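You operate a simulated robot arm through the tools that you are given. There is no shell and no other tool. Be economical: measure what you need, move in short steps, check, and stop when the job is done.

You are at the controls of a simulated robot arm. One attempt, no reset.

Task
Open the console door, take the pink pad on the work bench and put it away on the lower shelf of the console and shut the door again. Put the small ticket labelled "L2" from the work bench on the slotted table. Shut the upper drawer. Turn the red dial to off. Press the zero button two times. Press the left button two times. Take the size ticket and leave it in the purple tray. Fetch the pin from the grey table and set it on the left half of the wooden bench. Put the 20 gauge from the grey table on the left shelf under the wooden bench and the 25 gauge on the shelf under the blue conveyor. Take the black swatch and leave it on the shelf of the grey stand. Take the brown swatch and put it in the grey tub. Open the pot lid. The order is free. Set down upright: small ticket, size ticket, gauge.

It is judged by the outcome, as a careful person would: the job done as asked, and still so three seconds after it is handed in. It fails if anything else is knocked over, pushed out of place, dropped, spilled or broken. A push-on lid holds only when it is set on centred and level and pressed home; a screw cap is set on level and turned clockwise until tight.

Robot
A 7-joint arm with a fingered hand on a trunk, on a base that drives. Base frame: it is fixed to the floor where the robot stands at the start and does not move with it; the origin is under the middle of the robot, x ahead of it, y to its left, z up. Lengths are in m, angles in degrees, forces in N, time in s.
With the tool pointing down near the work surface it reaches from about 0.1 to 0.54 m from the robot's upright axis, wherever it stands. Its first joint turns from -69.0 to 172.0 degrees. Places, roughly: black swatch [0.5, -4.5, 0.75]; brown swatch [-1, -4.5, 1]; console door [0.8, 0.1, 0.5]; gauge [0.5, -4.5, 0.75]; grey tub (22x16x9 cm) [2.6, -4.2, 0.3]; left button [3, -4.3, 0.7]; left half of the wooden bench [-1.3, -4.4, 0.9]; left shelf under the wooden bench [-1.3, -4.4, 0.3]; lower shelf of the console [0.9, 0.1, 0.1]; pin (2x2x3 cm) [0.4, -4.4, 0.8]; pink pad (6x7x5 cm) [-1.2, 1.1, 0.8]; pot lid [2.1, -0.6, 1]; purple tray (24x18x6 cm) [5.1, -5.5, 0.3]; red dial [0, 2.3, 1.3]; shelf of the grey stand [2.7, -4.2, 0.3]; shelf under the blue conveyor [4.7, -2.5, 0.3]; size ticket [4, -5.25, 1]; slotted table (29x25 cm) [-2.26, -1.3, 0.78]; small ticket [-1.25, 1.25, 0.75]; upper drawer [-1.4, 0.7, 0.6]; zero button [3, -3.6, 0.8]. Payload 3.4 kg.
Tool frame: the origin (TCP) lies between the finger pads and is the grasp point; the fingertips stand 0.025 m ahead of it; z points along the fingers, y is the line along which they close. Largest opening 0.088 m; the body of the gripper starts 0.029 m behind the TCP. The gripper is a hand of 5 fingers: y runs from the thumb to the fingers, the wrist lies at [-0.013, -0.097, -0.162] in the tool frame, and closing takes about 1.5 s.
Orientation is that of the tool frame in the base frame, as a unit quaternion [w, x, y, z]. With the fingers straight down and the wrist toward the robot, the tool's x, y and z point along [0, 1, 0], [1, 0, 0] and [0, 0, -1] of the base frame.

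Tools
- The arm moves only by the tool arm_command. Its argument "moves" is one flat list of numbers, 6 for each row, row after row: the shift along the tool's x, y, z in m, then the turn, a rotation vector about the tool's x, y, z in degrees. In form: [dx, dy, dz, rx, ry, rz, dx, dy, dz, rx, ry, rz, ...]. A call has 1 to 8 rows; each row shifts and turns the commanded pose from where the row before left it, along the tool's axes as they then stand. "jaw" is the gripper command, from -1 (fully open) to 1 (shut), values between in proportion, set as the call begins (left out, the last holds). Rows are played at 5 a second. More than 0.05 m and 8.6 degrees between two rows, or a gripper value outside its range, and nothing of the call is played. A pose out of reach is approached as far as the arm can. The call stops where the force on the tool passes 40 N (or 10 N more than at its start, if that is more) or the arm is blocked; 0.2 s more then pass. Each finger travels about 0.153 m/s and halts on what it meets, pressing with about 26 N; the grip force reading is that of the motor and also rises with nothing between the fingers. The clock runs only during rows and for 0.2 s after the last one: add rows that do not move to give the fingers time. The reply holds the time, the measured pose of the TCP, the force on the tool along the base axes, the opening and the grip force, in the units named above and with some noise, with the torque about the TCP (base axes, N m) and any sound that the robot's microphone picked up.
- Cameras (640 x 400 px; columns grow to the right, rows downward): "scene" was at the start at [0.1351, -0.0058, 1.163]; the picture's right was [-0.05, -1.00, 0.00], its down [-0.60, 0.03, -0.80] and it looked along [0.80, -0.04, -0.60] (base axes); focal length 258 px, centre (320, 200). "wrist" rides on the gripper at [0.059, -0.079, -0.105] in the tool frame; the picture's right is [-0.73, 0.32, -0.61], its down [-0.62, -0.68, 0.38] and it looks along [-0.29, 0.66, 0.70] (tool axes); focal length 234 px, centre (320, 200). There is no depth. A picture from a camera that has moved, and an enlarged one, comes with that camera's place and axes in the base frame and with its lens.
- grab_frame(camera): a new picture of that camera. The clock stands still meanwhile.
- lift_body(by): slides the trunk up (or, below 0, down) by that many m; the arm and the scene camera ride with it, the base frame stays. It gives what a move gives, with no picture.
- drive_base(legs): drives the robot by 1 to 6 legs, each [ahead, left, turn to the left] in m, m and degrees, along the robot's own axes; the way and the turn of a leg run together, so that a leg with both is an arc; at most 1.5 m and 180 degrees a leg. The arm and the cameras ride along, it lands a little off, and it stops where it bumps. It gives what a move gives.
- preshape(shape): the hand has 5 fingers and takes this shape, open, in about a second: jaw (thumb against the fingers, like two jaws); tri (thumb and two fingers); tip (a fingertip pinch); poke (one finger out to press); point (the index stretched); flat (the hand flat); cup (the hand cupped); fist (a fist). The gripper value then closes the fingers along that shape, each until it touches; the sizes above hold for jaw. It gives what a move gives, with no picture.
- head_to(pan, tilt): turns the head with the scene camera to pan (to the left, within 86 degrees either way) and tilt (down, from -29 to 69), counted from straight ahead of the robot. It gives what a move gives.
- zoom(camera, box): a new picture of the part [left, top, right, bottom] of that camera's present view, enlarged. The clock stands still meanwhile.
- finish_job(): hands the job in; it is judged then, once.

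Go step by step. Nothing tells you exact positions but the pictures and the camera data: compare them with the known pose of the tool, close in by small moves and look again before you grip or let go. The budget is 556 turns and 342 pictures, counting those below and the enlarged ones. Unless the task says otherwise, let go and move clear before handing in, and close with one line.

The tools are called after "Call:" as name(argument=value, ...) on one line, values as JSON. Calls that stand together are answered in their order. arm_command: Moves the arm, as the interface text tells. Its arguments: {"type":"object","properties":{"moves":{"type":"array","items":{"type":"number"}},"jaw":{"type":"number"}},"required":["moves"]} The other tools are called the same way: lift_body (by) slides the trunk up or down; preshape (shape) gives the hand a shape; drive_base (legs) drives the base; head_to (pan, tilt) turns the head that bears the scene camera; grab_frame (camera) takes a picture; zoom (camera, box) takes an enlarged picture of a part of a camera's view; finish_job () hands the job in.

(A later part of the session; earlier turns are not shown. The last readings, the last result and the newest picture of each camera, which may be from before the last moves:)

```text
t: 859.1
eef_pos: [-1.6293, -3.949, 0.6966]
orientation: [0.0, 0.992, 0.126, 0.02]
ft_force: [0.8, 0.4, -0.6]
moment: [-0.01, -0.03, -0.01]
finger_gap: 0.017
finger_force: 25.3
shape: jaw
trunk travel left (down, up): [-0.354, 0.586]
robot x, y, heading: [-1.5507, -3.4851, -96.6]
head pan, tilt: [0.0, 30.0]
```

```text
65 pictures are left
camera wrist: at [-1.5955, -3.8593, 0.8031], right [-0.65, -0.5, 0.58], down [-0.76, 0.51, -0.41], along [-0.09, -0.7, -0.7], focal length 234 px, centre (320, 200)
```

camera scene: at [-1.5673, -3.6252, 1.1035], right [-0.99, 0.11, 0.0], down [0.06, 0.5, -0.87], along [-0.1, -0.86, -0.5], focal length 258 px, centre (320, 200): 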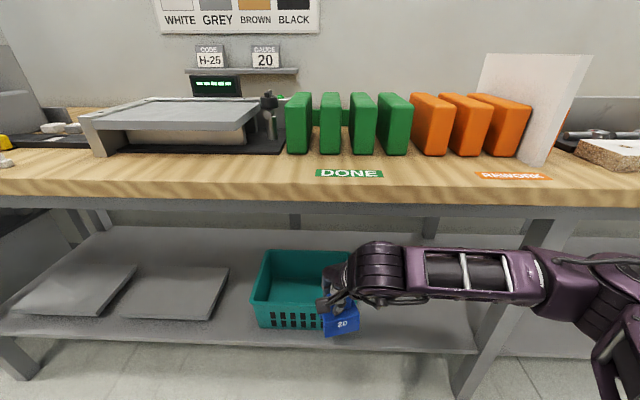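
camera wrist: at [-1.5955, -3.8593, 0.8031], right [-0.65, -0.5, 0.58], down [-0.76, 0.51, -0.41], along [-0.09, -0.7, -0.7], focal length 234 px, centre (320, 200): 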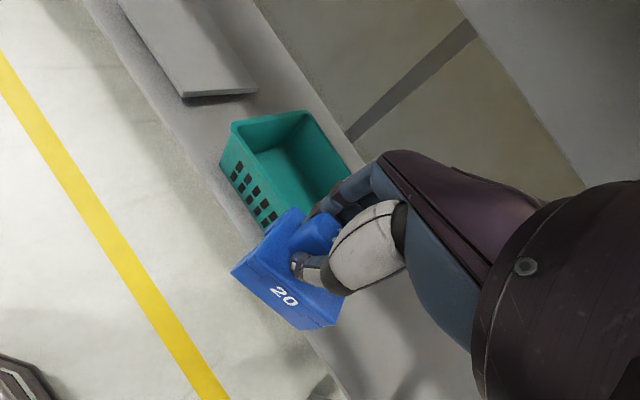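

The left shelf has clear space right of the teal basket, around (-1.95, -4.13). I'll angle in so the elbow clears the middle leg.

Call:
drive_base(legs=[[0, 0, -23]])

Call:
lift_body(by=-0.2)

Call:
arm_command(moves=[-0.01, 0.035, 0, 0, 0, 0, -0.01, 0.035, 0, 0, 0, 0, -0.01, 0.035, 0, 0, 0, 0, -0.01, 0.035, 0, 0, 0, 0])

Call:
grab_frame(camera="scene")

Call:
grab_frame(camera="wrist")

```text
t: 860.7
eef_pos: [-1.8048, -3.8814, 0.6972]
orientation: [0.005, 0.997, -0.076, 0.02]
ft_force: [-0.1, 0.0, -1.6]
moment: [-0.01, -0.01, 0.01]
finger_gap: 0.0171
finger_force: 26.2
shape: jaw
trunk travel left (down, up): [-0.354, 0.586]
robot x, y, heading: [-1.5541, -3.4825, -120.0]
head pan, tilt: [0.0, 30.0]
```

```text
t: 862.9
eef_pos: [-1.8059, -3.881, 0.4965]
orientation: [0.005, 0.997, -0.076, 0.02]
ft_force: [-0.4, -0.1, -2.0]
moment: [-0.01, -0.02, 0.01]
finger_gap: 0.0171
finger_force: 26.1
shape: jaw
trunk travel left (down, up): [-0.154, 0.786]
robot x, y, heading: [-1.55, -3.4851, -119.5]
head pan, tilt: [0.0, 30.0]
```

```text
t: 863.9
eef_pos: [-1.8667, -4.0117, 0.4959]
orientation: [0.004, 0.997, -0.076, 0.02]
ft_force: [-0.3, 0.0, -1.1]
moment: [-0.01, 0.01, 0.01]
finger_gap: 0.0171
finger_force: 26.5
shape: jaw
trunk travel left (down, up): [-0.154, 0.786]
robot x, y, heading: [-1.5458, -3.4823, -119.5]
head pan, tilt: [0.0, 30.0]
```

```text
64 pictures are left
camera scene: at [-1.6211, -3.6076, 0.9035], right [-0.87, 0.5, 0.0], down [0.25, 0.43, -0.87], along [-0.43, -0.75, -0.5], focal length 258 px, centre (320, 200)
```

scene: 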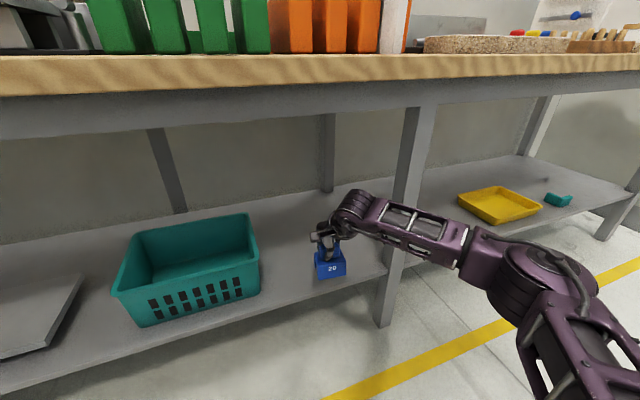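

```text
63 pictures are left
camera wrist: at [-1.8003, -3.9433, 0.6024], right [-0.79, -0.2, 0.58], down [-0.5, 0.76, -0.41], along [-0.36, -0.61, -0.7], focal length 234 px, centre (320, 200)
```

wrist: 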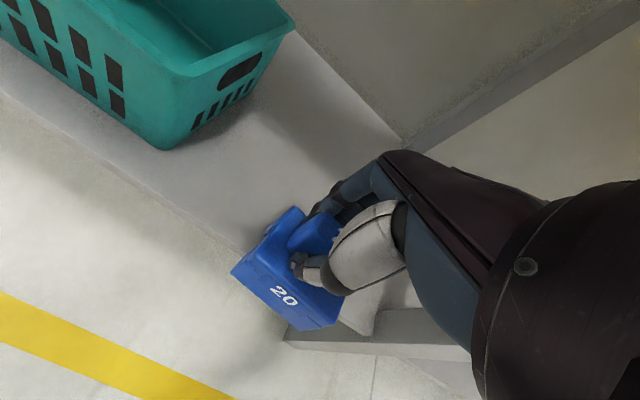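

Call:
drive_base(legs=[[0.134, 0.003, 0]])

Call:
lift_body(by=-0.07)

Call:
grab_frame(camera="wrist")

Call:
grab_frame(camera="scene")

```text
t: 865.2
eef_pos: [-1.9302, -4.1317, 0.4964]
orientation: [0.004, 0.997, -0.075, 0.021]
ft_force: [0.6, 0.2, -1.5]
moment: [-0.03, -0.03, 0.02]
finger_gap: 0.0171
finger_force: 25.9
shape: jaw
trunk travel left (down, up): [-0.154, 0.786]
robot x, y, heading: [-1.613, -3.6039, -119.6]
head pan, tilt: [0.0, 30.0]
```

```text
t: 866.3
eef_pos: [-1.9318, -4.1312, 0.4261]
orientation: [0.004, 0.997, -0.075, 0.02]
ft_force: [0.2, -0.6, -0.8]
moment: [0.01, -0.01, -0.01]
finger_gap: 0.0169
finger_force: 25.6
shape: jaw
trunk travel left (down, up): [-0.084, 0.856]
robot x, y, heading: [-1.6143, -3.6047, -119.5]
head pan, tilt: [0.0, 30.0]
```

```text
62 pictures are left
camera wrist: at [-1.8648, -4.0618, 0.5325], right [-0.79, -0.2, 0.58], down [-0.5, 0.76, -0.41], along [-0.36, -0.61, -0.7], focal length 234 px, centre (320, 200)
```

wrist: 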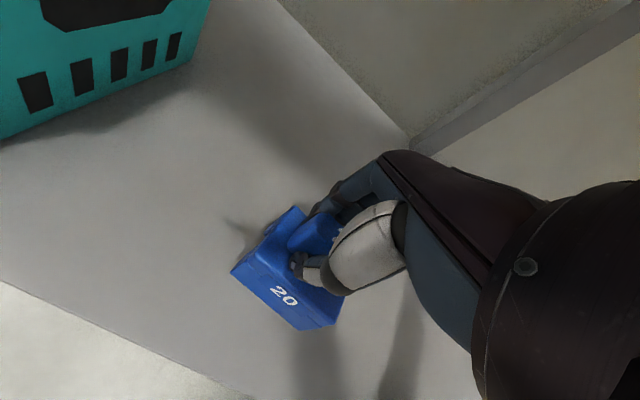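

```text
61 pictures are left
camera scene: at [-1.6855, -3.7265, 0.8335], right [-0.87, 0.5, 0.0], down [0.25, 0.43, -0.87], along [-0.43, -0.75, -0.5], focal length 258 px, centre (320, 200)
```

scene: 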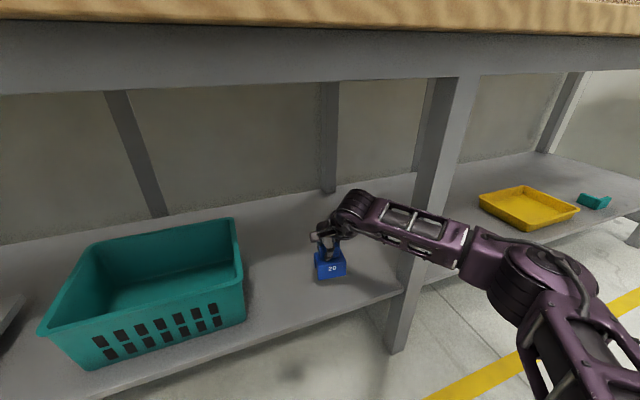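

Well inside the shelf. Lowering to contact.

Call:
arm_command(moves=[0, 0, 0.015, 0, 0, 0, 0, 0, 0.012, 0, 0, 0, 0, 0, 0.01, 0, 0, 0, 0, 0, 0.006, 0, 0, 0, 0, 0, 0.006, 0, 0, 0, 0, 0, 0.006, 0, 0, 0])

Call:
grab_frame(camera="wrist")

```text
t: 867.7
eef_pos: [-1.9297, -4.1309, 0.3728]
orientation: [0.004, 0.997, -0.077, 0.019]
ft_force: [-1.0, 1.6, 4.8]
moment: [-0.07, -0.05, -0.05]
finger_gap: 0.0168
finger_force: 26.0
shape: jaw
trunk travel left (down, up): [-0.084, 0.856]
robot x, y, heading: [-1.6135, -3.6014, -119.7]
head pan, tilt: [0.0, 30.0]
```

```text
60 pictures are left
camera wrist: at [-1.8637, -4.0612, 0.4788], right [-0.79, -0.2, 0.58], down [-0.5, 0.76, -0.41], along [-0.36, -0.61, -0.7], focal length 234 px, centre (320, 200)
```

wrist: 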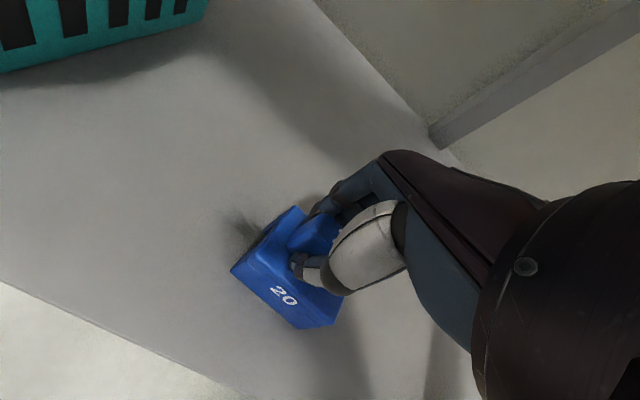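

Call:
arm_command(moves=[0, 0, 0.003, 0, 0, 0, 0, 0, 0.003, 0, 0, 0])

Call:
arm_command(moves=[0, 0, -0.003, 0, 0, 0, 0, 0, 0, 0, 0, 0, 0, 0, 0, 0, 0, 0, 0, 0, 0, 0, 0, 0], jaw=-0.5)

Call:
lift_body(by=0.09)

Call:
grab_frame(camera="wrist")

```text
t: 868.3
eef_pos: [-1.9296, -4.1319, 0.3723]
orientation: [0.009, 0.997, -0.077, 0.019]
ft_force: [-4.5, 4.7, 27.8]
moment: [-0.3, -0.05, -0.08]
finger_gap: 0.0175
finger_force: 25.9
shape: jaw
trunk travel left (down, up): [-0.084, 0.856]
robot x, y, heading: [-1.6149, -3.6041, -119.7]
head pan, tilt: [0.0, 30.0]
```

```text
t: 869.3
eef_pos: [-1.9293, -4.1309, 0.3675]
orientation: [0.003, 0.997, -0.076, 0.019]
ft_force: [1.3, -0.1, 2.1]
moment: [0.09, -0.04, -0.07]
finger_gap: 0.0654
finger_force: 0.0
shape: jaw
trunk travel left (down, up): [-0.084, 0.856]
robot x, y, heading: [-1.6118, -3.6035, -119.8]
head pan, tilt: [0.0, 30.0]
```

```text
t: 870.5
eef_pos: [-1.9301, -4.1309, 0.4594]
orientation: [0.004, 0.997, -0.075, 0.02]
ft_force: [-0.2, -0.4, 0.3]
moment: [-0.04, -0.01, -0.01]
finger_gap: 0.0659
finger_force: 0.0
shape: jaw
trunk travel left (down, up): [-0.174, 0.766]
robot x, y, heading: [-1.6156, -3.6032, -119.8]
head pan, tilt: [0.0, 30.0]
```

```text
59 pictures are left
camera wrist: at [-1.8632, -4.0616, 0.5651], right [-0.79, -0.2, 0.58], down [-0.5, 0.76, -0.41], along [-0.36, -0.61, -0.7], focal length 234 px, centre (320, 200)
```

wrist: 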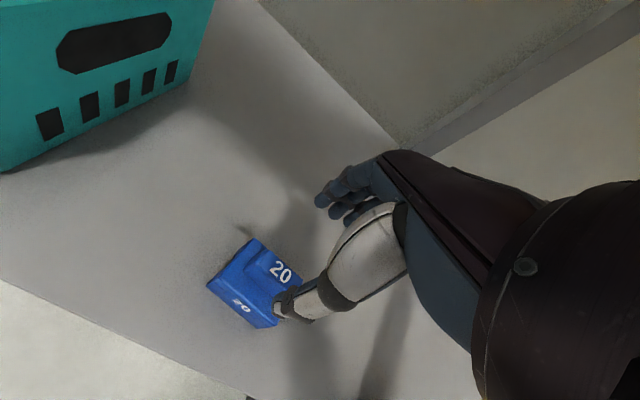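

Gauge 20 stands on the left shelf. Now back to the grey table to put gauge 15 back as it was.

Call:
drive_base(legs=[[-0.3, 0, 0]])

Call:
lift_body(by=0.4)

Call:
lift_body(by=0.15)

Call:
arm_command(moves=[0.01, -0.035, 0, 0, 0, 0, 0.01, -0.035, 0, 0, 0, 0, 0.01, -0.035, 0, 0, 0, 0], jaw=-0.8)

Call:
drive_base(legs=[[-0.35, 1.06, 0], [-0.35, 1.06, 0]])

Call:
head_to(pan=0, tilt=45)

Call:
grab_frame(camera="scene")

```text
t: 872.5
eef_pos: [-1.7825, -3.8776, 0.4587]
orientation: [0.004, 0.997, -0.075, 0.02]
ft_force: [0.0, -0.2, -0.3]
moment: [0.05, 0.01, 0.05]
finger_gap: 0.0659
finger_force: 0.1
shape: jaw
trunk travel left (down, up): [-0.174, 0.766]
robot x, y, heading: [-1.4689, -3.3512, -119.9]
head pan, tilt: [0.0, 30.0]
```

```text
t: 876.4
eef_pos: [-1.784, -3.8771, 0.8586]
orientation: [0.004, 0.997, -0.076, 0.019]
ft_force: [0.1, 0.4, -0.1]
moment: [-0.03, 0.02, 0.0]
finger_gap: 0.0656
finger_force: 0.1
shape: jaw
trunk travel left (down, up): [-0.574, 0.366]
robot x, y, heading: [-1.466, -3.3435, -119.7]
head pan, tilt: [0.0, 30.0]
```

```text
t: 878.1
eef_pos: [-1.7836, -3.8768, 1.0094]
orientation: [0.004, 0.997, -0.075, 0.02]
ft_force: [0.1, -0.3, 0.2]
moment: [-0.02, -0.02, -0.01]
finger_gap: 0.0658
finger_force: 0.0
shape: jaw
trunk travel left (down, up): [-0.724, 0.216]
robot x, y, heading: [-1.4671, -3.3517, -119.7]
head pan, tilt: [0.0, 30.0]
```

```text
t: 878.9
eef_pos: [-1.7349, -3.7781, 1.009]
orientation: [0.005, 0.997, -0.075, 0.02]
ft_force: [0.0, -0.2, 0.7]
moment: [0.02, 0.01, 0.04]
finger_gap: 0.0792
finger_force: 0.1
shape: jaw
trunk travel left (down, up): [-0.724, 0.216]
robot x, y, heading: [-1.4702, -3.3496, -119.8]
head pan, tilt: [0.0, 30.0]
```

```text
t: 890.1
eef_pos: [0.4918, -4.2615, 1.0079]
orientation: [0.004, 0.997, -0.078, 0.02]
ft_force: [-1.1, 0.6, 0.2]
moment: [-0.02, -0.03, 0.02]
finger_gap: 0.0789
finger_force: 0.0
shape: jaw
trunk travel left (down, up): [-0.724, 0.216]
robot x, y, heading: [0.7623, -3.8295, -119.7]
head pan, tilt: [0.0, 30.0]
```

```text
t: 890.9
eef_pos: [0.4921, -4.2611, 1.008]
orientation: [0.005, 0.997, -0.077, 0.02]
ft_force: [0.1, -1.1, -0.2]
moment: [-0.04, -0.03, -0.02]
finger_gap: 0.079
finger_force: 0.0
shape: jaw
trunk travel left (down, up): [-0.724, 0.216]
robot x, y, heading: [0.7642, -3.8306, -119.6]
head pan, tilt: [0.0, 45.0]
```

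```text
58 pictures are left
camera scene: at [0.6934, -3.9475, 1.451], right [-0.87, 0.5, 0.0], down [0.35, 0.61, -0.71], along [-0.35, -0.61, -0.71], focal length 258 px, centre (320, 200)
```

scene: 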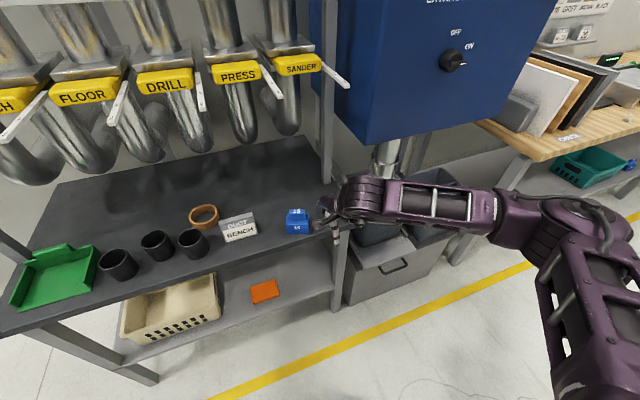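

Call:
drive_base(legs=[[0.1, 0.0, 0]])

Call:
lift_body(by=-0.07)

Call:
arm_command(moves=[0.02, 0.025, 0, 0, 0, 0, 0.02, 0.025, 0, 0, 0, 0, 0.02, 0.02, 0, 0, 0, 0, 0, 0, 0, 0, 0, 8, 0, 0, 0, 0, 0, 8])

Call:
grab_frame(camera="wrist")

```text
t: 892.1
eef_pos: [0.4426, -4.3487, 1.0086]
orientation: [0.004, 0.997, -0.077, 0.02]
ft_force: [0.1, 0.4, -0.3]
moment: [0.02, 0.02, 0.01]
finger_gap: 0.0787
finger_force: 0.1
shape: jaw
trunk travel left (down, up): [-0.724, 0.216]
robot x, y, heading: [0.7116, -3.9173, -120.0]
head pan, tilt: [0.0, 45.0]
```

```text
t: 893.1
eef_pos: [0.4433, -4.35, 0.9377]
orientation: [0.004, 0.997, -0.077, 0.019]
ft_force: [-0.4, 0.3, -0.5]
moment: [0.04, 0.02, 0.04]
finger_gap: 0.0789
finger_force: 0.0
shape: jaw
trunk travel left (down, up): [-0.654, 0.286]
robot x, y, heading: [0.7088, -3.9206, -119.9]
head pan, tilt: [0.0, 45.0]
```

```text
t: 894.3
eef_pos: [0.4939, -4.4278, 0.9406]
orientation: [0.0, 0.976, -0.216, 0.02]
ft_force: [-0.4, -0.4, 0.3]
moment: [0.0, 0.0, 0.0]
finger_gap: 0.0792
finger_force: 0.0
shape: jaw
trunk travel left (down, up): [-0.654, 0.286]
robot x, y, heading: [0.7092, -3.9206, -119.6]
head pan, tilt: [0.0, 45.0]
```

```text
57 pictures are left
camera wrist: at [0.5763, -4.3801, 1.0482], right [-0.82, 0.02, 0.58], down [-0.26, 0.88, -0.4], along [-0.51, -0.48, -0.71], focal length 234 px, centre (320, 200)
```

wrist: 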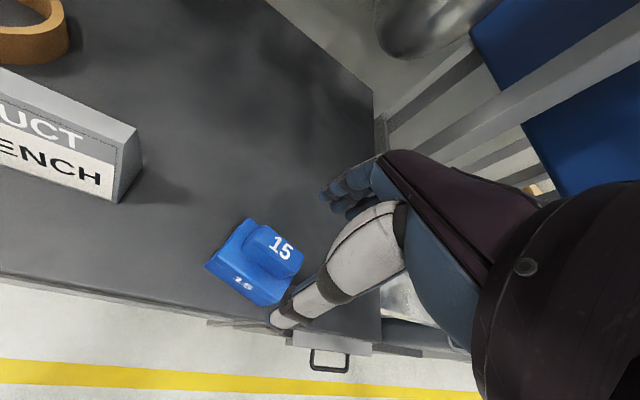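

Call:
arm_command(moves=[0.0035, 0.008, 0.03, 0, 0, 0, 0, 0, 0.035, 0, 0, 0])

Call:
arm_command(moves=[0, 0, 0, 0, 0, 0, 0, 0, 0, 0, 0, 0, 0, 0, 0, 0, 0, 0, 0, 0, 0, 0, 0, 0, 0, 0, 0, 0, 0, 0, 0, 0, 0, 0, 0, 0], jaw=1)

Call:
grab_frame(camera="wrist")

```text
t: 894.9
eef_pos: [0.4958, -4.4374, 0.8766]
orientation: [0.002, 0.976, -0.215, 0.019]
ft_force: [-0.6, -0.1, -1.5]
moment: [0.01, -0.03, 0.0]
finger_gap: 0.079
finger_force: 0.1
shape: jaw
trunk travel left (down, up): [-0.654, 0.286]
robot x, y, heading: [0.7129, -3.9161, -119.9]
head pan, tilt: [0.0, 45.0]
```

```text
t: 896.3
eef_pos: [0.4966, -4.4356, 0.8758]
orientation: [0.0, 0.976, -0.215, 0.02]
ft_force: [-0.1, 0.6, 0.7]
moment: [0.01, -0.01, 0.02]
finger_gap: 0.0143
finger_force: 25.8
shape: jaw
trunk travel left (down, up): [-0.654, 0.286]
robot x, y, heading: [0.7117, -3.9198, -119.9]
head pan, tilt: [0.0, 45.0]
```

```text
56 pictures are left
camera wrist: at [0.5793, -4.389, 0.9826], right [-0.82, 0.02, 0.58], down [-0.27, 0.88, -0.4], along [-0.51, -0.48, -0.71], focal length 234 px, centre (320, 200)
```

wrist: 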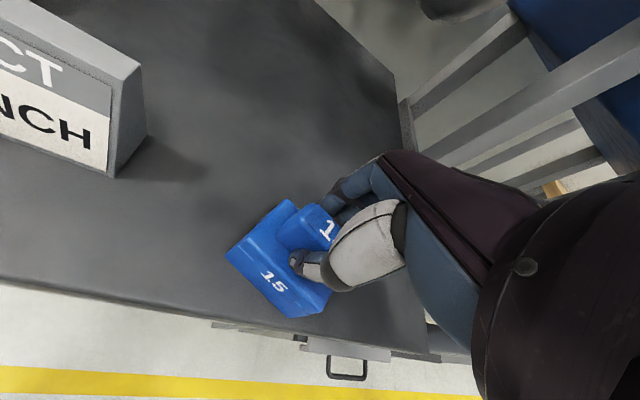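

Call:
arm_command(moves=[0, 0, -0.02, 0, 0, 0, 0.006, 0.033, 0, 0, 0, 0, 0, 0, 0, 0, 0, -8.5, 0, 0, 0, 0, 0, -8.5, 0, 0, 0, 0, 0, -8.5, 0, 0, 0, 0, 0, -8.5])

Call:
grab_frame(camera="wrist")

```text
t: 897.7
eef_pos: [0.4881, -4.4683, 0.8956]
orientation: [0.007, 0.996, 0.081, 0.019]
ft_force: [0.0, 0.0, -1.2]
moment: [-0.02, 0.0, -0.01]
finger_gap: 0.0142
finger_force: 26.4
shape: jaw
trunk travel left (down, up): [-0.654, 0.286]
robot x, y, heading: [0.7103, -3.9171, -120.0]
head pan, tilt: [0.0, 45.0]
```

```text
55 pictures are left
camera wrist: at [0.5284, -4.3798, 1.0008], right [-0.69, -0.43, 0.59], down [-0.71, 0.57, -0.42], along [-0.15, -0.7, -0.69], focal length 234 px, centre (320, 200)
```

wrist: 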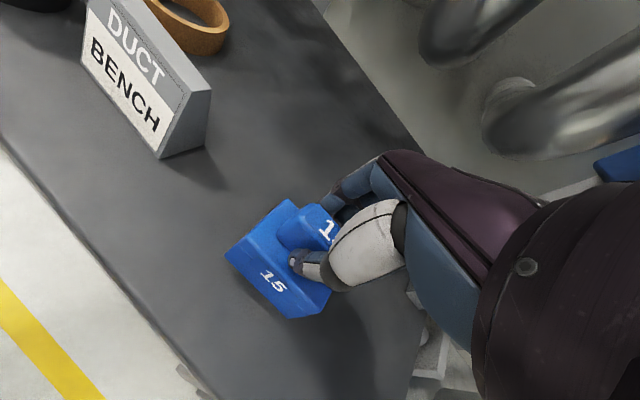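

Call:
arm_command(moves=[0, 0, 0.01, 0, 0, 0, 0, 0, 0.006, 0, 0, 0, 0, 0, 0.004, 0, 0, 0, 0, 0, 0.004, 0, 0, 0])

Call:
arm_command(moves=[0, 0, 0, 0, 0, 0, 0, 0, 0, 0, 0, 0, 0, 0, 0, 0, 0, 0, 0, 0, -0.03, 0, 0, 0, 0, 0, -0.03, 0, 0, 0, 0, -0.04, 0, 0, 0, 0], jaw=-0.6)

Call:
drive_base(legs=[[-0.2, 0, 0]])

Call:
grab_frame(camera="scene")

```text
t: 898.7
eef_pos: [0.4858, -4.4687, 0.8733]
orientation: [0.01, 0.997, 0.079, 0.019]
ft_force: [-0.5, -1.1, 11.5]
moment: [-0.02, 0.02, 0.04]
finger_gap: 0.0149
finger_force: 25.6
shape: jaw
trunk travel left (down, up): [-0.654, 0.286]
robot x, y, heading: [0.7072, -3.9186, -119.9]
head pan, tilt: [0.0, 45.0]
```

```text
t: 900.1
eef_pos: [0.4728, -4.4293, 0.9326]
orientation: [0.008, 0.996, 0.082, 0.019]
ft_force: [-0.7, 0.0, -0.1]
moment: [-0.03, 0.01, 0.02]
finger_gap: 0.0701
finger_force: 0.1
shape: jaw
trunk travel left (down, up): [-0.654, 0.286]
robot x, y, heading: [0.7122, -3.916, -119.9]
head pan, tilt: [0.0, 45.0]
```

```text
t: 901.7
eef_pos: [0.5709, -4.2586, 0.9317]
orientation: [0.007, 0.997, 0.081, 0.018]
ft_force: [-0.7, -0.8, -0.1]
moment: [-0.05, 0.01, 0.04]
finger_gap: 0.0703
finger_force: 0.0
shape: jaw
trunk travel left (down, up): [-0.654, 0.286]
robot x, y, heading: [0.8078, -3.7491, -119.4]
head pan, tilt: [0.0, 45.0]
```

```text
54 pictures are left
camera scene: at [0.742, -3.8629, 1.381], right [-0.87, 0.5, 0.0], down [0.35, 0.61, -0.71], along [-0.35, -0.61, -0.71], focal length 258 px, centre (320, 200)
```

scene: 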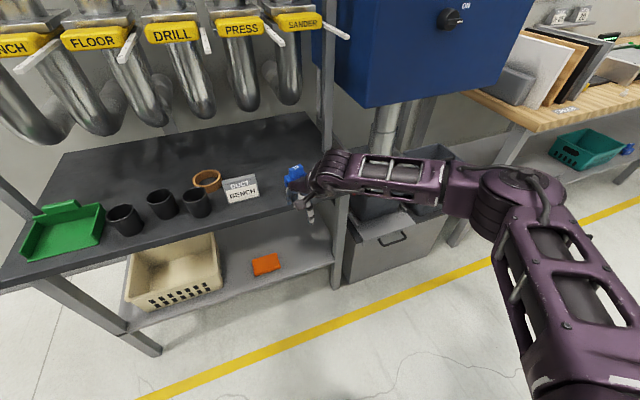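

Gauge 15 is back in its place. Remaining: the pot lid near (2.1, -0.6). I'll drive back north via the west passage.

Call:
lift_body(by=0.17)

Call:
drive_base(legs=[[0, 0, -68.6], [0.96, -0.723, 0], [0.96, -0.723, 0], [0.93, 0.08, 0], [0.85, 0.08, 0], [0, 0, -82]])

Call:
head_to(pan=0, tilt=30)

Call:
grab_frame(camera="scene")

```text
t: 903.6
eef_pos: [0.5717, -4.2589, 1.1021]
orientation: [0.007, 0.997, 0.08, 0.019]
ft_force: [0.1, 0.3, -0.4]
moment: [0.01, 0.0, -0.03]
finger_gap: 0.0702
finger_force: 0.1
shape: jaw
trunk travel left (down, up): [-0.824, 0.116]
robot x, y, heading: [0.8133, -3.7488, -119.9]
head pan, tilt: [0.0, 45.0]
```

```text
t: 924.7
eef_pos: [-2.6969, -2.0788, 1.1015]
orientation: [0.016, 0.885, -0.466, 0.014]
ft_force: [0.1, 0.7, -1.1]
moment: [-0.03, -0.03, 0.02]
finger_gap: 0.0703
finger_force: 0.1
shape: jaw
trunk travel left (down, up): [-0.824, 0.116]
robot x, y, heading: [-2.1274, -2.0815, 175.3]
head pan, tilt: [0.0, 45.0]
stopped in leg 5: the robot was blocked; the commanded pose is now the measured one
```

```text
t: 925.4
eef_pos: [-2.6939, -2.0792, 1.1016]
orientation: [0.016, 0.884, -0.467, 0.012]
ft_force: [-0.3, 0.1, -0.1]
moment: [0.03, 0.0, 0.01]
finger_gap: 0.0702
finger_force: 0.0
shape: jaw
trunk travel left (down, up): [-0.824, 0.116]
robot x, y, heading: [-2.1282, -2.0779, 175.6]
head pan, tilt: [0.0, 30.0]
```

```text
53 pictures are left
camera scene: at [-2.2725, -2.066, 1.5734], right [0.08, 1.0, 0.0], down [0.5, -0.04, -0.87], along [-0.86, 0.07, -0.5], focal length 258 px, centre (320, 200)
```

scene: 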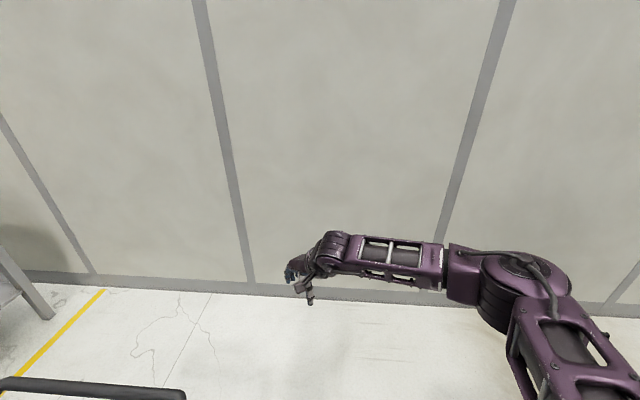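

Call:
head_to(pan=75, tilt=40)

Call:
grab_frame(camera="scene")

```text
t: 926.9
eef_pos: [-2.695, -2.0792, 1.1021]
orientation: [0.016, 0.884, -0.466, 0.012]
ft_force: [-0.1, -0.1, -0.2]
moment: [0.02, 0.02, 0.0]
finger_gap: 0.0702
finger_force: 0.0
shape: jaw
trunk travel left (down, up): [-0.824, 0.116]
robot x, y, heading: [-2.1288, -2.0795, 175.5]
head pan, tilt: [75.0, 40.0]
```

```text
52 pictures are left
camera scene: at [-2.2105, -2.1536, 1.5582], right [-0.94, 0.34, 0.0], down [0.22, 0.61, -0.77], along [-0.26, -0.72, -0.64], focal length 258 px, centre (320, 200)
```

scene: 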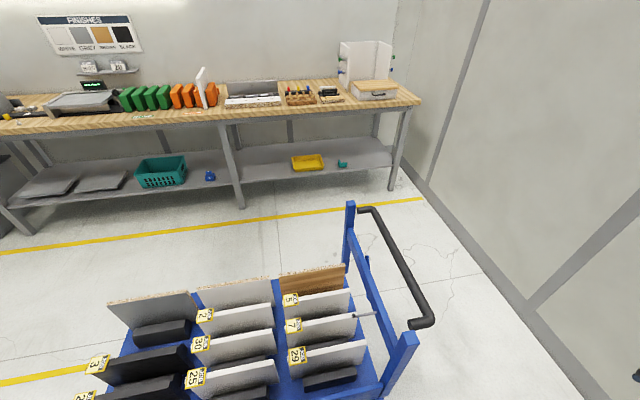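

The base bumped the blue trolley's side (it appears unmoved). I'll step away from it and continue.

Call:
drive_base(legs=[[0, -0.17, 0], [0.66, 0, 0], [0, 0, -85], [1.1, 0.06, 0], [1.2, -0.42, 0]])

Call:
drive_base(legs=[[0, 0, -90], [1.2, 0, 0], [0.95, 0, 0]])

Call:
head_to(pan=10, tilt=20)

Call:
grab_frame(camera="scene")

```text
t: 946.6
eef_pos: [-2.3383, 0.986, 1.1029]
orientation: [-0.02, -0.317, 0.948, 0.002]
ft_force: [-0.2, 0.3, 0.4]
moment: [-0.01, 0.0, 0.01]
finger_gap: 0.0701
finger_force: 0.1
shape: jaw
trunk travel left (down, up): [-0.824, 0.116]
robot x, y, heading: [-2.3125, 0.4229, 88.0]
head pan, tilt: [75.0, 40.0]
```

```text
t: 959.5
eef_pos: [0.0426, 0.4404, 1.1007]
orientation: [-0.014, 0.394, 0.919, 0.015]
ft_force: [0.2, 0.3, -0.1]
moment: [0.0, 0.04, -0.01]
finger_gap: 0.0699
finger_force: 0.0
shape: jaw
trunk travel left (down, up): [-0.824, 0.116]
robot x, y, heading: [-0.5164, 0.345, 4.5]
head pan, tilt: [75.0, 40.0]
stopped in leg 3: the robot was blocked; the commanded pose is now the measured one
```

```text
t: 960.8
eef_pos: [0.0391, 0.4388, 1.1026]
orientation: [-0.014, 0.393, 0.919, 0.015]
ft_force: [-0.8, -0.7, 0.2]
moment: [-0.02, 0.0, -0.02]
finger_gap: 0.0702
finger_force: 0.2
shape: jaw
trunk travel left (down, up): [-0.824, 0.116]
robot x, y, heading: [-0.5174, 0.348, 4.6]
head pan, tilt: [10.0, 20.0]
```

```text
51 pictures are left
camera scene: at [-0.3776, 0.3741, 1.5896], right [0.25, -0.97, 0.0], down [-0.33, -0.09, -0.94], along [0.91, 0.24, -0.34], focal length 258 px, centre (320, 200)
```

scene: 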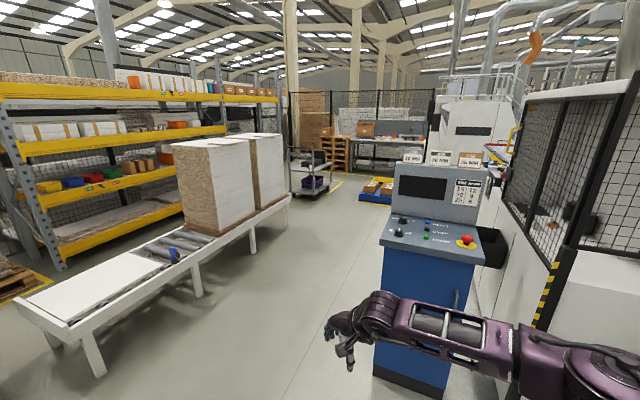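

Call:
zoom(camera="scene", box=[430, 80, 610, 260])

Call:
drive_base(legs=[[0, -0.15, 0], [0.45, 0, 0]])

```text
2.22 times, centred on (520, 170) of scene
camera zoom: at [-0.3776, 0.3741, 1.5896], right [0.25, -0.97, 0.0], down [-0.33, -0.09, -0.94], along [0.91, 0.24, -0.34], focal length 572 px, centre (-124, 267)
```

zoom: 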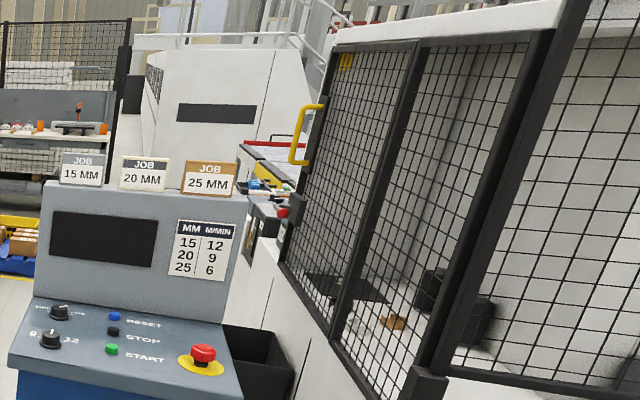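

```text
t: 964.6
eef_pos: [0.5112, 0.3213, 1.1014]
orientation: [-0.013, 0.397, 0.917, 0.015]
ft_force: [-0.2, -0.8, 0.7]
moment: [-0.04, 0.02, 0.01]
finger_gap: 0.07
finger_force: 0.1
shape: jaw
trunk travel left (down, up): [-0.824, 0.116]
robot x, y, heading: [-0.0453, 0.232, 4.1]
head pan, tilt: [10.0, 20.0]
```

Call:
drive_base(legs=[[0.3, 0.75, 0], [1.3, 0, 0]])

Call:
head_to(pan=-65, tilt=20)

Call:
grab_frame(camera="scene")

```text
t: 975.0
eef_pos: [2.0664, 1.1295, 1.1023]
orientation: [-0.013, 0.411, 0.911, 0.015]
ft_force: [0.6, 0.3, -0.4]
moment: [-0.03, 0.0, -0.01]
finger_gap: 0.0702
finger_force: 0.1
shape: jaw
trunk travel left (down, up): [-0.824, 0.116]
robot x, y, heading: [1.5081, 1.0575, 2.6]
head pan, tilt: [10.0, 20.0]
```

```text
t: 976.4
eef_pos: [2.0647, 1.1288, 1.1007]
orientation: [-0.013, 0.411, 0.911, 0.015]
ft_force: [-0.1, 0.2, 0.1]
moment: [0.03, 0.01, 0.01]
finger_gap: 0.0701
finger_force: 0.1
shape: jaw
trunk travel left (down, up): [-0.824, 0.116]
robot x, y, heading: [1.5086, 1.0583, 2.3]
head pan, tilt: [-65.0, 20.0]
```

```text
49 pictures are left
camera scene: at [1.5982, 0.9765, 1.5896], right [-0.89, -0.46, 0.0], down [-0.16, 0.3, -0.94], along [0.43, -0.83, -0.34], focal length 258 px, centre (320, 200)
```

scene: 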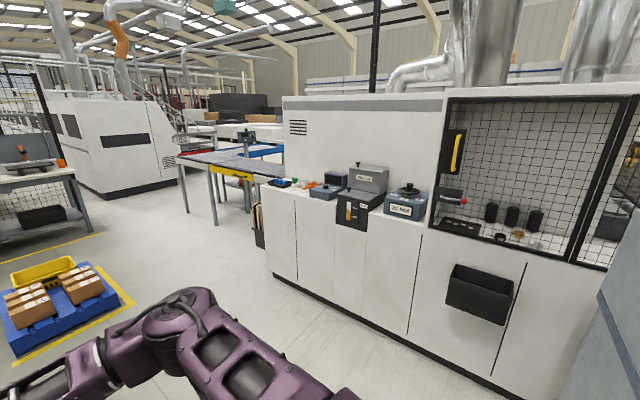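

Call:
zoom(camera="scene", box=[310, 150, 470, 250])

Call:
drive_base(legs=[[0, 0, -100]])

Call:
head_to(pan=15, tilt=25)

Call:
grab_frame(camera="scene")

```text
4.00 times, centred on (390, 200) of scene
camera zoom: at [1.5982, 0.9765, 1.5896], right [-0.89, -0.46, 0.0], down [-0.16, 0.3, -0.94], along [0.43, -0.83, -0.34], focal length 1030 px, centre (40, 200)
```

zoom: 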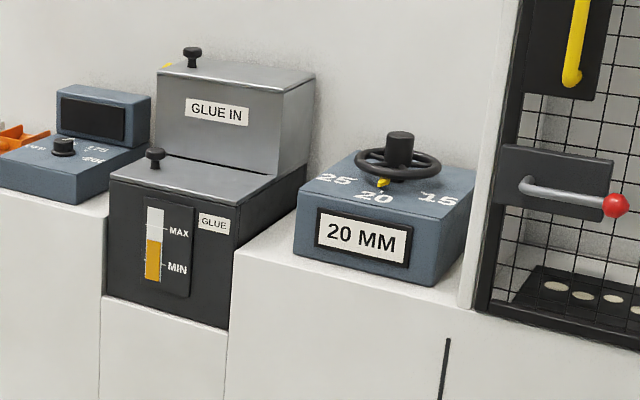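

```text
t: 981.0
eef_pos: [1.4885, 0.4946, 1.1027]
orientation: [0.002, 0.96, 0.28, 0.02]
ft_force: [0.3, -0.1, -0.5]
moment: [0.02, 0.02, 0.0]
finger_gap: 0.0702
finger_force: 0.0
shape: jaw
trunk travel left (down, up): [-0.824, 0.116]
robot x, y, heading: [1.5065, 1.0606, -96.4]
head pan, tilt: [-65.0, 20.0]
```

```text
t: 982.5
eef_pos: [1.4889, 0.4959, 1.1018]
orientation: [0.004, 0.96, 0.279, 0.019]
ft_force: [0.2, 0.1, 0.3]
moment: [0.05, 0.02, -0.01]
finger_gap: 0.0701
finger_force: 0.1
shape: jaw
trunk travel left (down, up): [-0.824, 0.116]
robot x, y, heading: [1.509, 1.0588, -96.6]
head pan, tilt: [15.0, 25.0]
```

```text
47 pictures are left
camera scene: at [1.5125, 0.9162, 1.5815], right [-0.99, -0.14, 0.0], down [-0.06, 0.42, -0.91], along [0.13, -0.9, -0.42], focal length 258 px, centre (320, 200)
```

scene: 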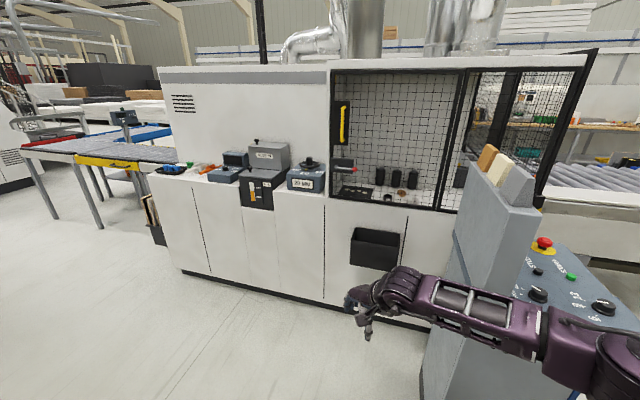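

Call:
zoom(camera="scene", box=[200, 130, 340, 220])

```text
4.44 times, centred on (270, 175) of scene
camera zoom: at [1.5125, 0.9162, 1.5815], right [-0.99, -0.14, 0.0], down [-0.06, 0.42, -0.91], along [0.13, -0.9, -0.42], focal length 1145 px, centre (542, 311)
```

zoom: 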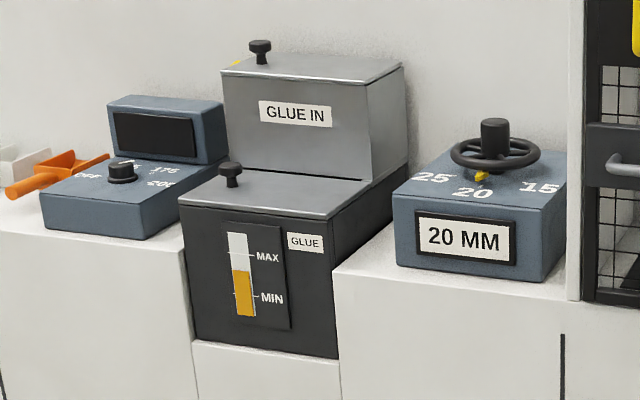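

The glue pot (dark box marked GLUE) has a flat lid with a black knob near its left edge, at about (2.2, -0.69, 1.03). I'll come closer to see how it opens.

Call:
arm_command(moves=[0, 0, 0, 0, 0, 7.8, 0, 0, 0, 0, 0, 7.8, 0, 0, 0, 0, 0, 7.8, 0, 0, 0, 0, 0, 7.8, 0, 0, 0, 0, 0, 7.8, 0, -0.03, 0, 0, 0, 0, 0, -0.03, 0, 0, 0, 0])

Call:
lift_body(by=0.11)

Call:
drive_base(legs=[[0.8, 0.85, 0]])

Call:
head_to(pan=10, tilt=40)

Call:
grab_frame(camera="scene")

Call:
grab_frame(camera="wrist")

```text
t: 984.1
eef_pos: [1.4969, 0.5571, 1.1054]
orientation: [-0.003, 0.998, -0.059, 0.021]
ft_force: [0.4, -0.8, 0.4]
moment: [0.0, -0.03, 0.01]
finger_gap: 0.0702
finger_force: 0.0
shape: jaw
trunk travel left (down, up): [-0.824, 0.116]
robot x, y, heading: [1.5065, 1.0604, -96.7]
head pan, tilt: [15.0, 25.0]
```

```text
t: 985.6
eef_pos: [1.4959, 0.5552, 1.2153]
orientation: [-0.005, 0.998, -0.057, 0.022]
ft_force: [0.5, -0.3, 0.7]
moment: [-0.04, -0.02, -0.02]
finger_gap: 0.0703
finger_force: 0.1
shape: jaw
trunk travel left (down, up): [-0.934, 0.006]
robot x, y, heading: [1.5072, 1.0577, -96.9]
head pan, tilt: [15.0, 25.0]
```

```text
t: 991.5
eef_pos: [2.2197, -0.3559, 1.2155]
orientation: [-0.003, 0.998, -0.063, 0.021]
ft_force: [0.4, 0.1, -0.4]
moment: [-0.01, 0.02, 0.03]
finger_gap: 0.0702
finger_force: 0.1
shape: jaw
trunk travel left (down, up): [-0.934, 0.006]
robot x, y, heading: [2.2357, 0.1458, -97.3]
head pan, tilt: [15.0, 25.0]
```

```text
t: 992.3
eef_pos: [2.2207, -0.3557, 1.2137]
orientation: [-0.004, 0.998, -0.063, 0.021]
ft_force: [0.0, 0.0, -1.4]
moment: [-0.04, 0.01, -0.03]
finger_gap: 0.0701
finger_force: 0.0
shape: jaw
trunk travel left (down, up): [-0.934, 0.006]
robot x, y, heading: [2.2343, 0.1484, -97.2]
head pan, tilt: [10.0, 40.0]
```

```text
45 pictures are left
camera scene: at [2.2315, 0.0116, 1.6682], right [-1.0, -0.05, 0.0], down [-0.03, 0.64, -0.77], along [0.04, -0.77, -0.64], focal length 258 px, centre (320, 200)
```

scene: 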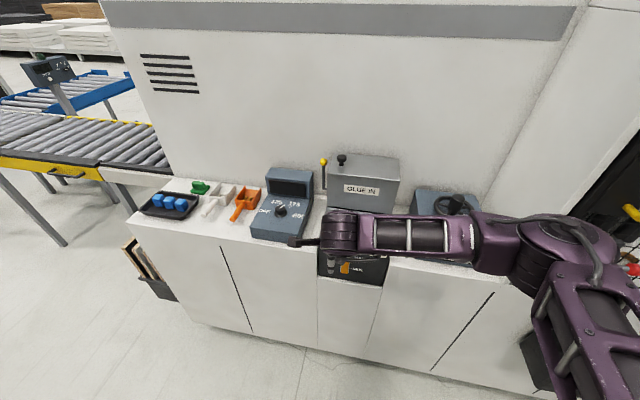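

```text
44 pictures are left
camera wrist: at [2.2841, -0.2852, 1.3222], right [-0.78, -0.23, 0.57], down [-0.52, 0.76, -0.4], along [-0.34, -0.61, -0.71], focal length 234 px, centre (320, 200)
```

wrist: 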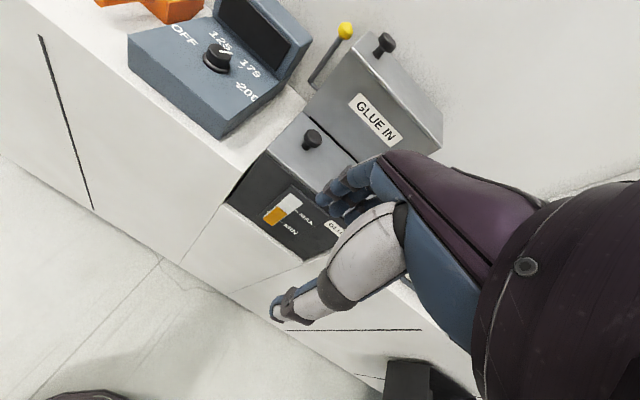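

Call:
zoom(camera="wrist", box=[220, 10, 460, 250])

Call:
zoom(camera="scene", box=[300, 140, 420, 290])

```text
1.67 times, centred on (340, 130) of wrist
camera zoom: at [2.2841, -0.2852, 1.3222], right [-0.78, -0.23, 0.57], down [-0.52, 0.76, -0.4], along [-0.34, -0.61, -0.71], focal length 390 px, centre (287, 317)
```

zoom: 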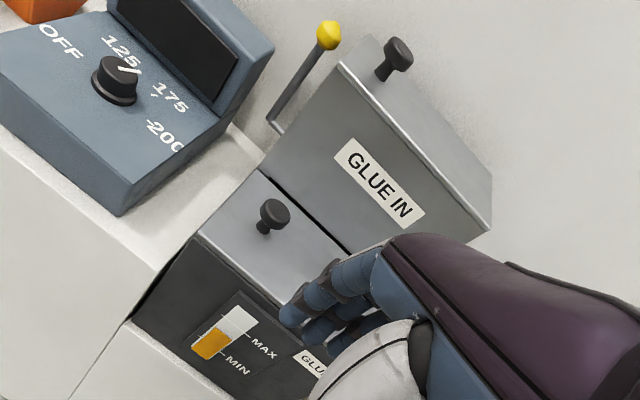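

```text
2.67 times, centred on (360, 215) of scene
camera zoom: at [2.2315, 0.0116, 1.6682], right [-1.0, -0.05, 0.0], down [-0.03, 0.64, -0.77], along [0.04, -0.77, -0.64], focal length 687 px, centre (213, 160)
```

zoom: 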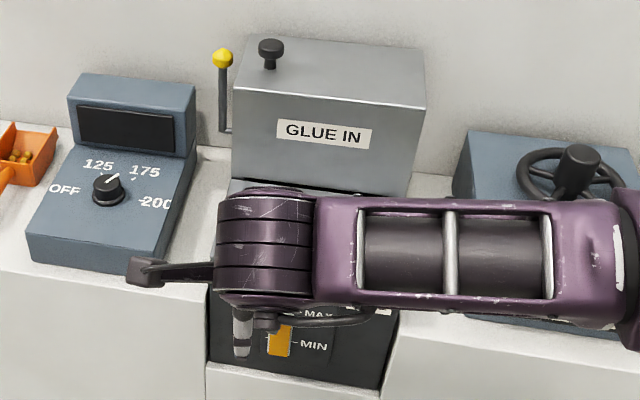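

The lid's knob sits near its left edge (2.208, -0.640, head at z≈1.05), so it hinges on the right. I'll move above the knob.

Call:
drive_base(legs=[[0.21, 0.023, 0]])

Call:
arm_command(moves=[0, 0.035, 0, 0, 0, 0, 0, 0.035, 0, 0, 0, 0], jaw=-0.3)

Call:
lift_body(by=-0.08)

Call:
grab_frame(camera="wrist")

Call:
grab_frame(camera="scene")

```text
t: 993.9
eef_pos: [2.2142, -0.5643, 1.215]
orientation: [-0.003, 0.998, -0.063, 0.02]
ft_force: [-0.4, -0.8, -0.7]
moment: [-0.03, -0.03, 0.0]
finger_gap: 0.07
finger_force: 0.1
shape: jaw
trunk travel left (down, up): [-0.934, 0.006]
robot x, y, heading: [2.2298, -0.0637, -97.4]
head pan, tilt: [10.0, 40.0]
```

```text
t: 994.5
eef_pos: [2.208, -0.6352, 1.2154]
orientation: [-0.004, 0.998, -0.063, 0.02]
ft_force: [0.1, -0.4, 0.4]
moment: [0.0, -0.01, -0.01]
finger_gap: 0.0576
finger_force: 0.1
shape: jaw
trunk travel left (down, up): [-0.934, 0.006]
robot x, y, heading: [2.2323, -0.0679, -97.7]
head pan, tilt: [10.0, 40.0]
```

```text
t: 995.7
eef_pos: [2.2075, -0.6353, 1.1354]
orientation: [-0.003, 0.998, -0.064, 0.02]
ft_force: [1.5, -0.3, 0.6]
moment: [-0.02, 0.0, -0.02]
finger_gap: 0.0574
finger_force: 0.1
shape: jaw
trunk travel left (down, up): [-0.854, 0.086]
robot x, y, heading: [2.2318, -0.0625, -97.4]
head pan, tilt: [10.0, 40.0]
```

```text
41 pictures are left
camera wrist: at [2.2717, -0.5649, 1.2432], right [-0.79, -0.23, 0.57], down [-0.52, 0.76, -0.4], along [-0.34, -0.61, -0.71], focal length 234 px, centre (320, 200)
```

wrist: 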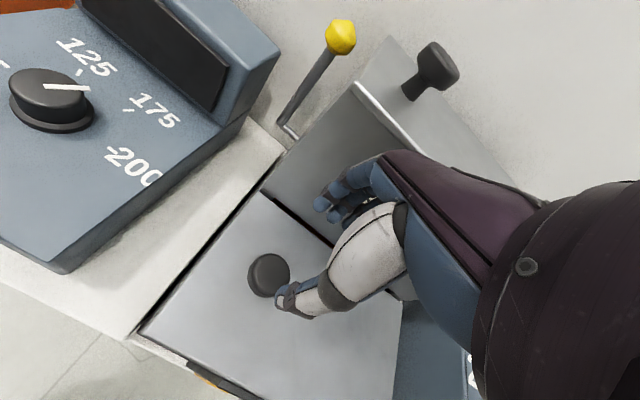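

```text
40 pictures are left
camera scene: at [2.2268, -0.1993, 1.5882], right [-1.0, -0.04, 0.0], down [-0.03, 0.64, -0.77], along [0.03, -0.77, -0.64], focal length 258 px, centre (320, 200)
```

scene: 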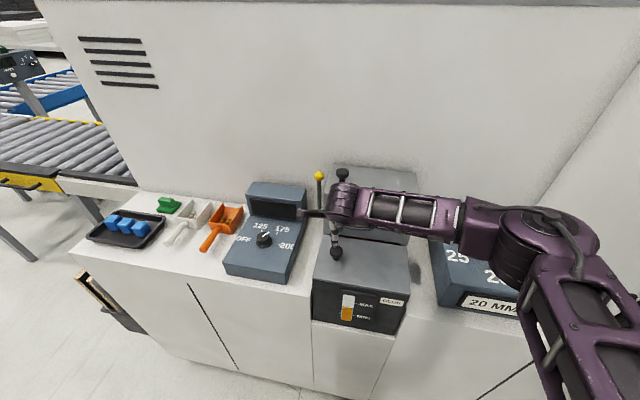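

Call:
arm_command(moves=[-0.007, -0.001, 0.03, 0, 0, 0, 0, 0, 0.03, 0, 0, 0, 0, 0, 0.018, 0, 0, 0])

Call:
grab_frame(camera="wrist")

```text
t: 996.5
eef_pos: [2.2023, -0.6335, 1.0592]
orientation: [-0.003, 0.998, -0.063, 0.019]
ft_force: [-0.6, -0.6, 0.2]
moment: [-0.05, -0.04, -0.01]
finger_gap: 0.0578
finger_force: 0.0
shape: jaw
trunk travel left (down, up): [-0.854, 0.086]
robot x, y, heading: [2.2311, -0.062, -97.4]
head pan, tilt: [10.0, 40.0]
```

```text
39 pictures are left
camera wrist: at [2.2681, -0.5635, 1.1656], right [-0.78, -0.23, 0.58], down [-0.52, 0.76, -0.4], along [-0.34, -0.61, -0.71], focal length 234 px, centre (320, 200)
```

wrist: 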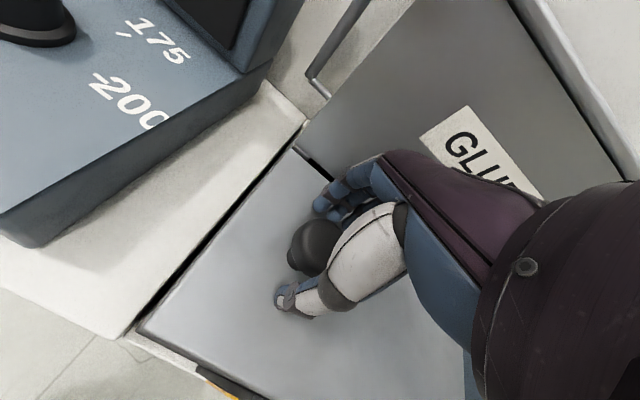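

Call:
arm_command(moves=[0.004, -0.002, 0.007, 0, 0, 0, 0, 0, 0.004, 0, 0, 0])

Call:
arm_command(moves=[0, 0, 0, 0, 0, 0, 0, 0, 0, 0, 0, 0, 0, 0, 0, 0, 0, 0, 0, 0, 0, 0, 0, 0, 0, 0, 0, 0, 0, 0, 0, 0, 0, 0, 0, 0], jaw=1)

Call:
arm_command(moves=[0, 0, -0.008, 0, 0, 0, 0, 0, -0.008, 0, 0, 0, 0, 0, 0, 0, 0, 0])

Call:
grab_frame(camera="wrist")

```text
t: 997.2
eef_pos: [2.2078, -0.6356, 1.0549]
orientation: [0.005, 0.998, -0.063, 0.024]
ft_force: [-2.9, 1.6, 22.9]
moment: [0.18, 0.12, -0.03]
finger_gap: 0.0572
finger_force: 0.0
shape: jaw
trunk travel left (down, up): [-0.854, 0.086]
robot x, y, heading: [2.2306, -0.061, -97.7]
head pan, tilt: [10.0, 40.0]
stopped in row 2: the force on the tool passed its limit at 42 N (the readings are from after the stop); the commanded pose is now the measured one
```

```text
t: 998.6
eef_pos: [2.2102, -0.6276, 1.0538]
orientation: [0.003, 0.998, -0.064, 0.021]
ft_force: [5.4, 22.8, 4.6]
moment: [0.27, -0.07, 0.05]
finger_gap: 0.0222
finger_force: 25.9
shape: jaw
trunk travel left (down, up): [-0.854, 0.086]
robot x, y, heading: [2.2364, -0.0645, -97.4]
head pan, tilt: [10.0, 40.0]
```

```text
t: 999.4
eef_pos: [2.2087, -0.6281, 1.0704]
orientation: [0.003, 0.998, -0.065, 0.022]
ft_force: [2.0, 22.5, -4.0]
moment: [0.15, -0.16, 0.11]
finger_gap: 0.0223
finger_force: 25.6
shape: jaw
trunk travel left (down, up): [-0.854, 0.086]
robot x, y, heading: [2.2308, -0.0666, -97.4]
head pan, tilt: [10.0, 40.0]
```

```text
38 pictures are left
camera wrist: at [2.2726, -0.5576, 1.1774], right [-0.79, -0.22, 0.58], down [-0.51, 0.75, -0.41], along [-0.34, -0.62, -0.71], focal length 234 px, centre (320, 200)
```

wrist: 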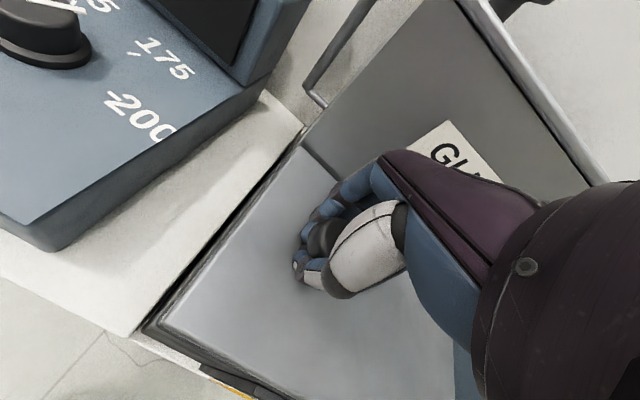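

The lid's left edge is lifting, confirming the right-hand hinge. Swinging it up along its arc.

Call:
arm_command(moves=[0, -0.005, 0, 0, 4.4, 0, -0.006, 0, -0.029, 0, 8, 0, -0.006, 0, -0.029, 0, 8, 0, -0.006, 0, -0.029, 0, 8, 0])

Call:
grab_frame(camera="scene")

```text
t: 1000.4
eef_pos: [2.1701, -0.6203, 1.15]
orientation: [0.02, 0.961, -0.06, 0.268]
ft_force: [3.4, 11.2, -0.3]
moment: [-0.08, -0.01, 0.06]
finger_gap: 0.022
finger_force: 25.9
shape: jaw
trunk travel left (down, up): [-0.854, 0.086]
robot x, y, heading: [2.2321, -0.0633, -97.5]
head pan, tilt: [10.0, 40.0]
```

```text
37 pictures are left
camera scene: at [2.2264, -0.194, 1.5887], right [-1.0, -0.04, 0.0], down [-0.03, 0.64, -0.77], along [0.03, -0.77, -0.64], focal length 258 px, centre (320, 200)
```

scene: 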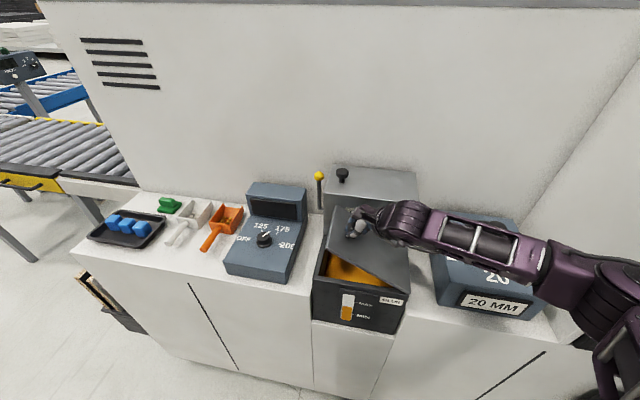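

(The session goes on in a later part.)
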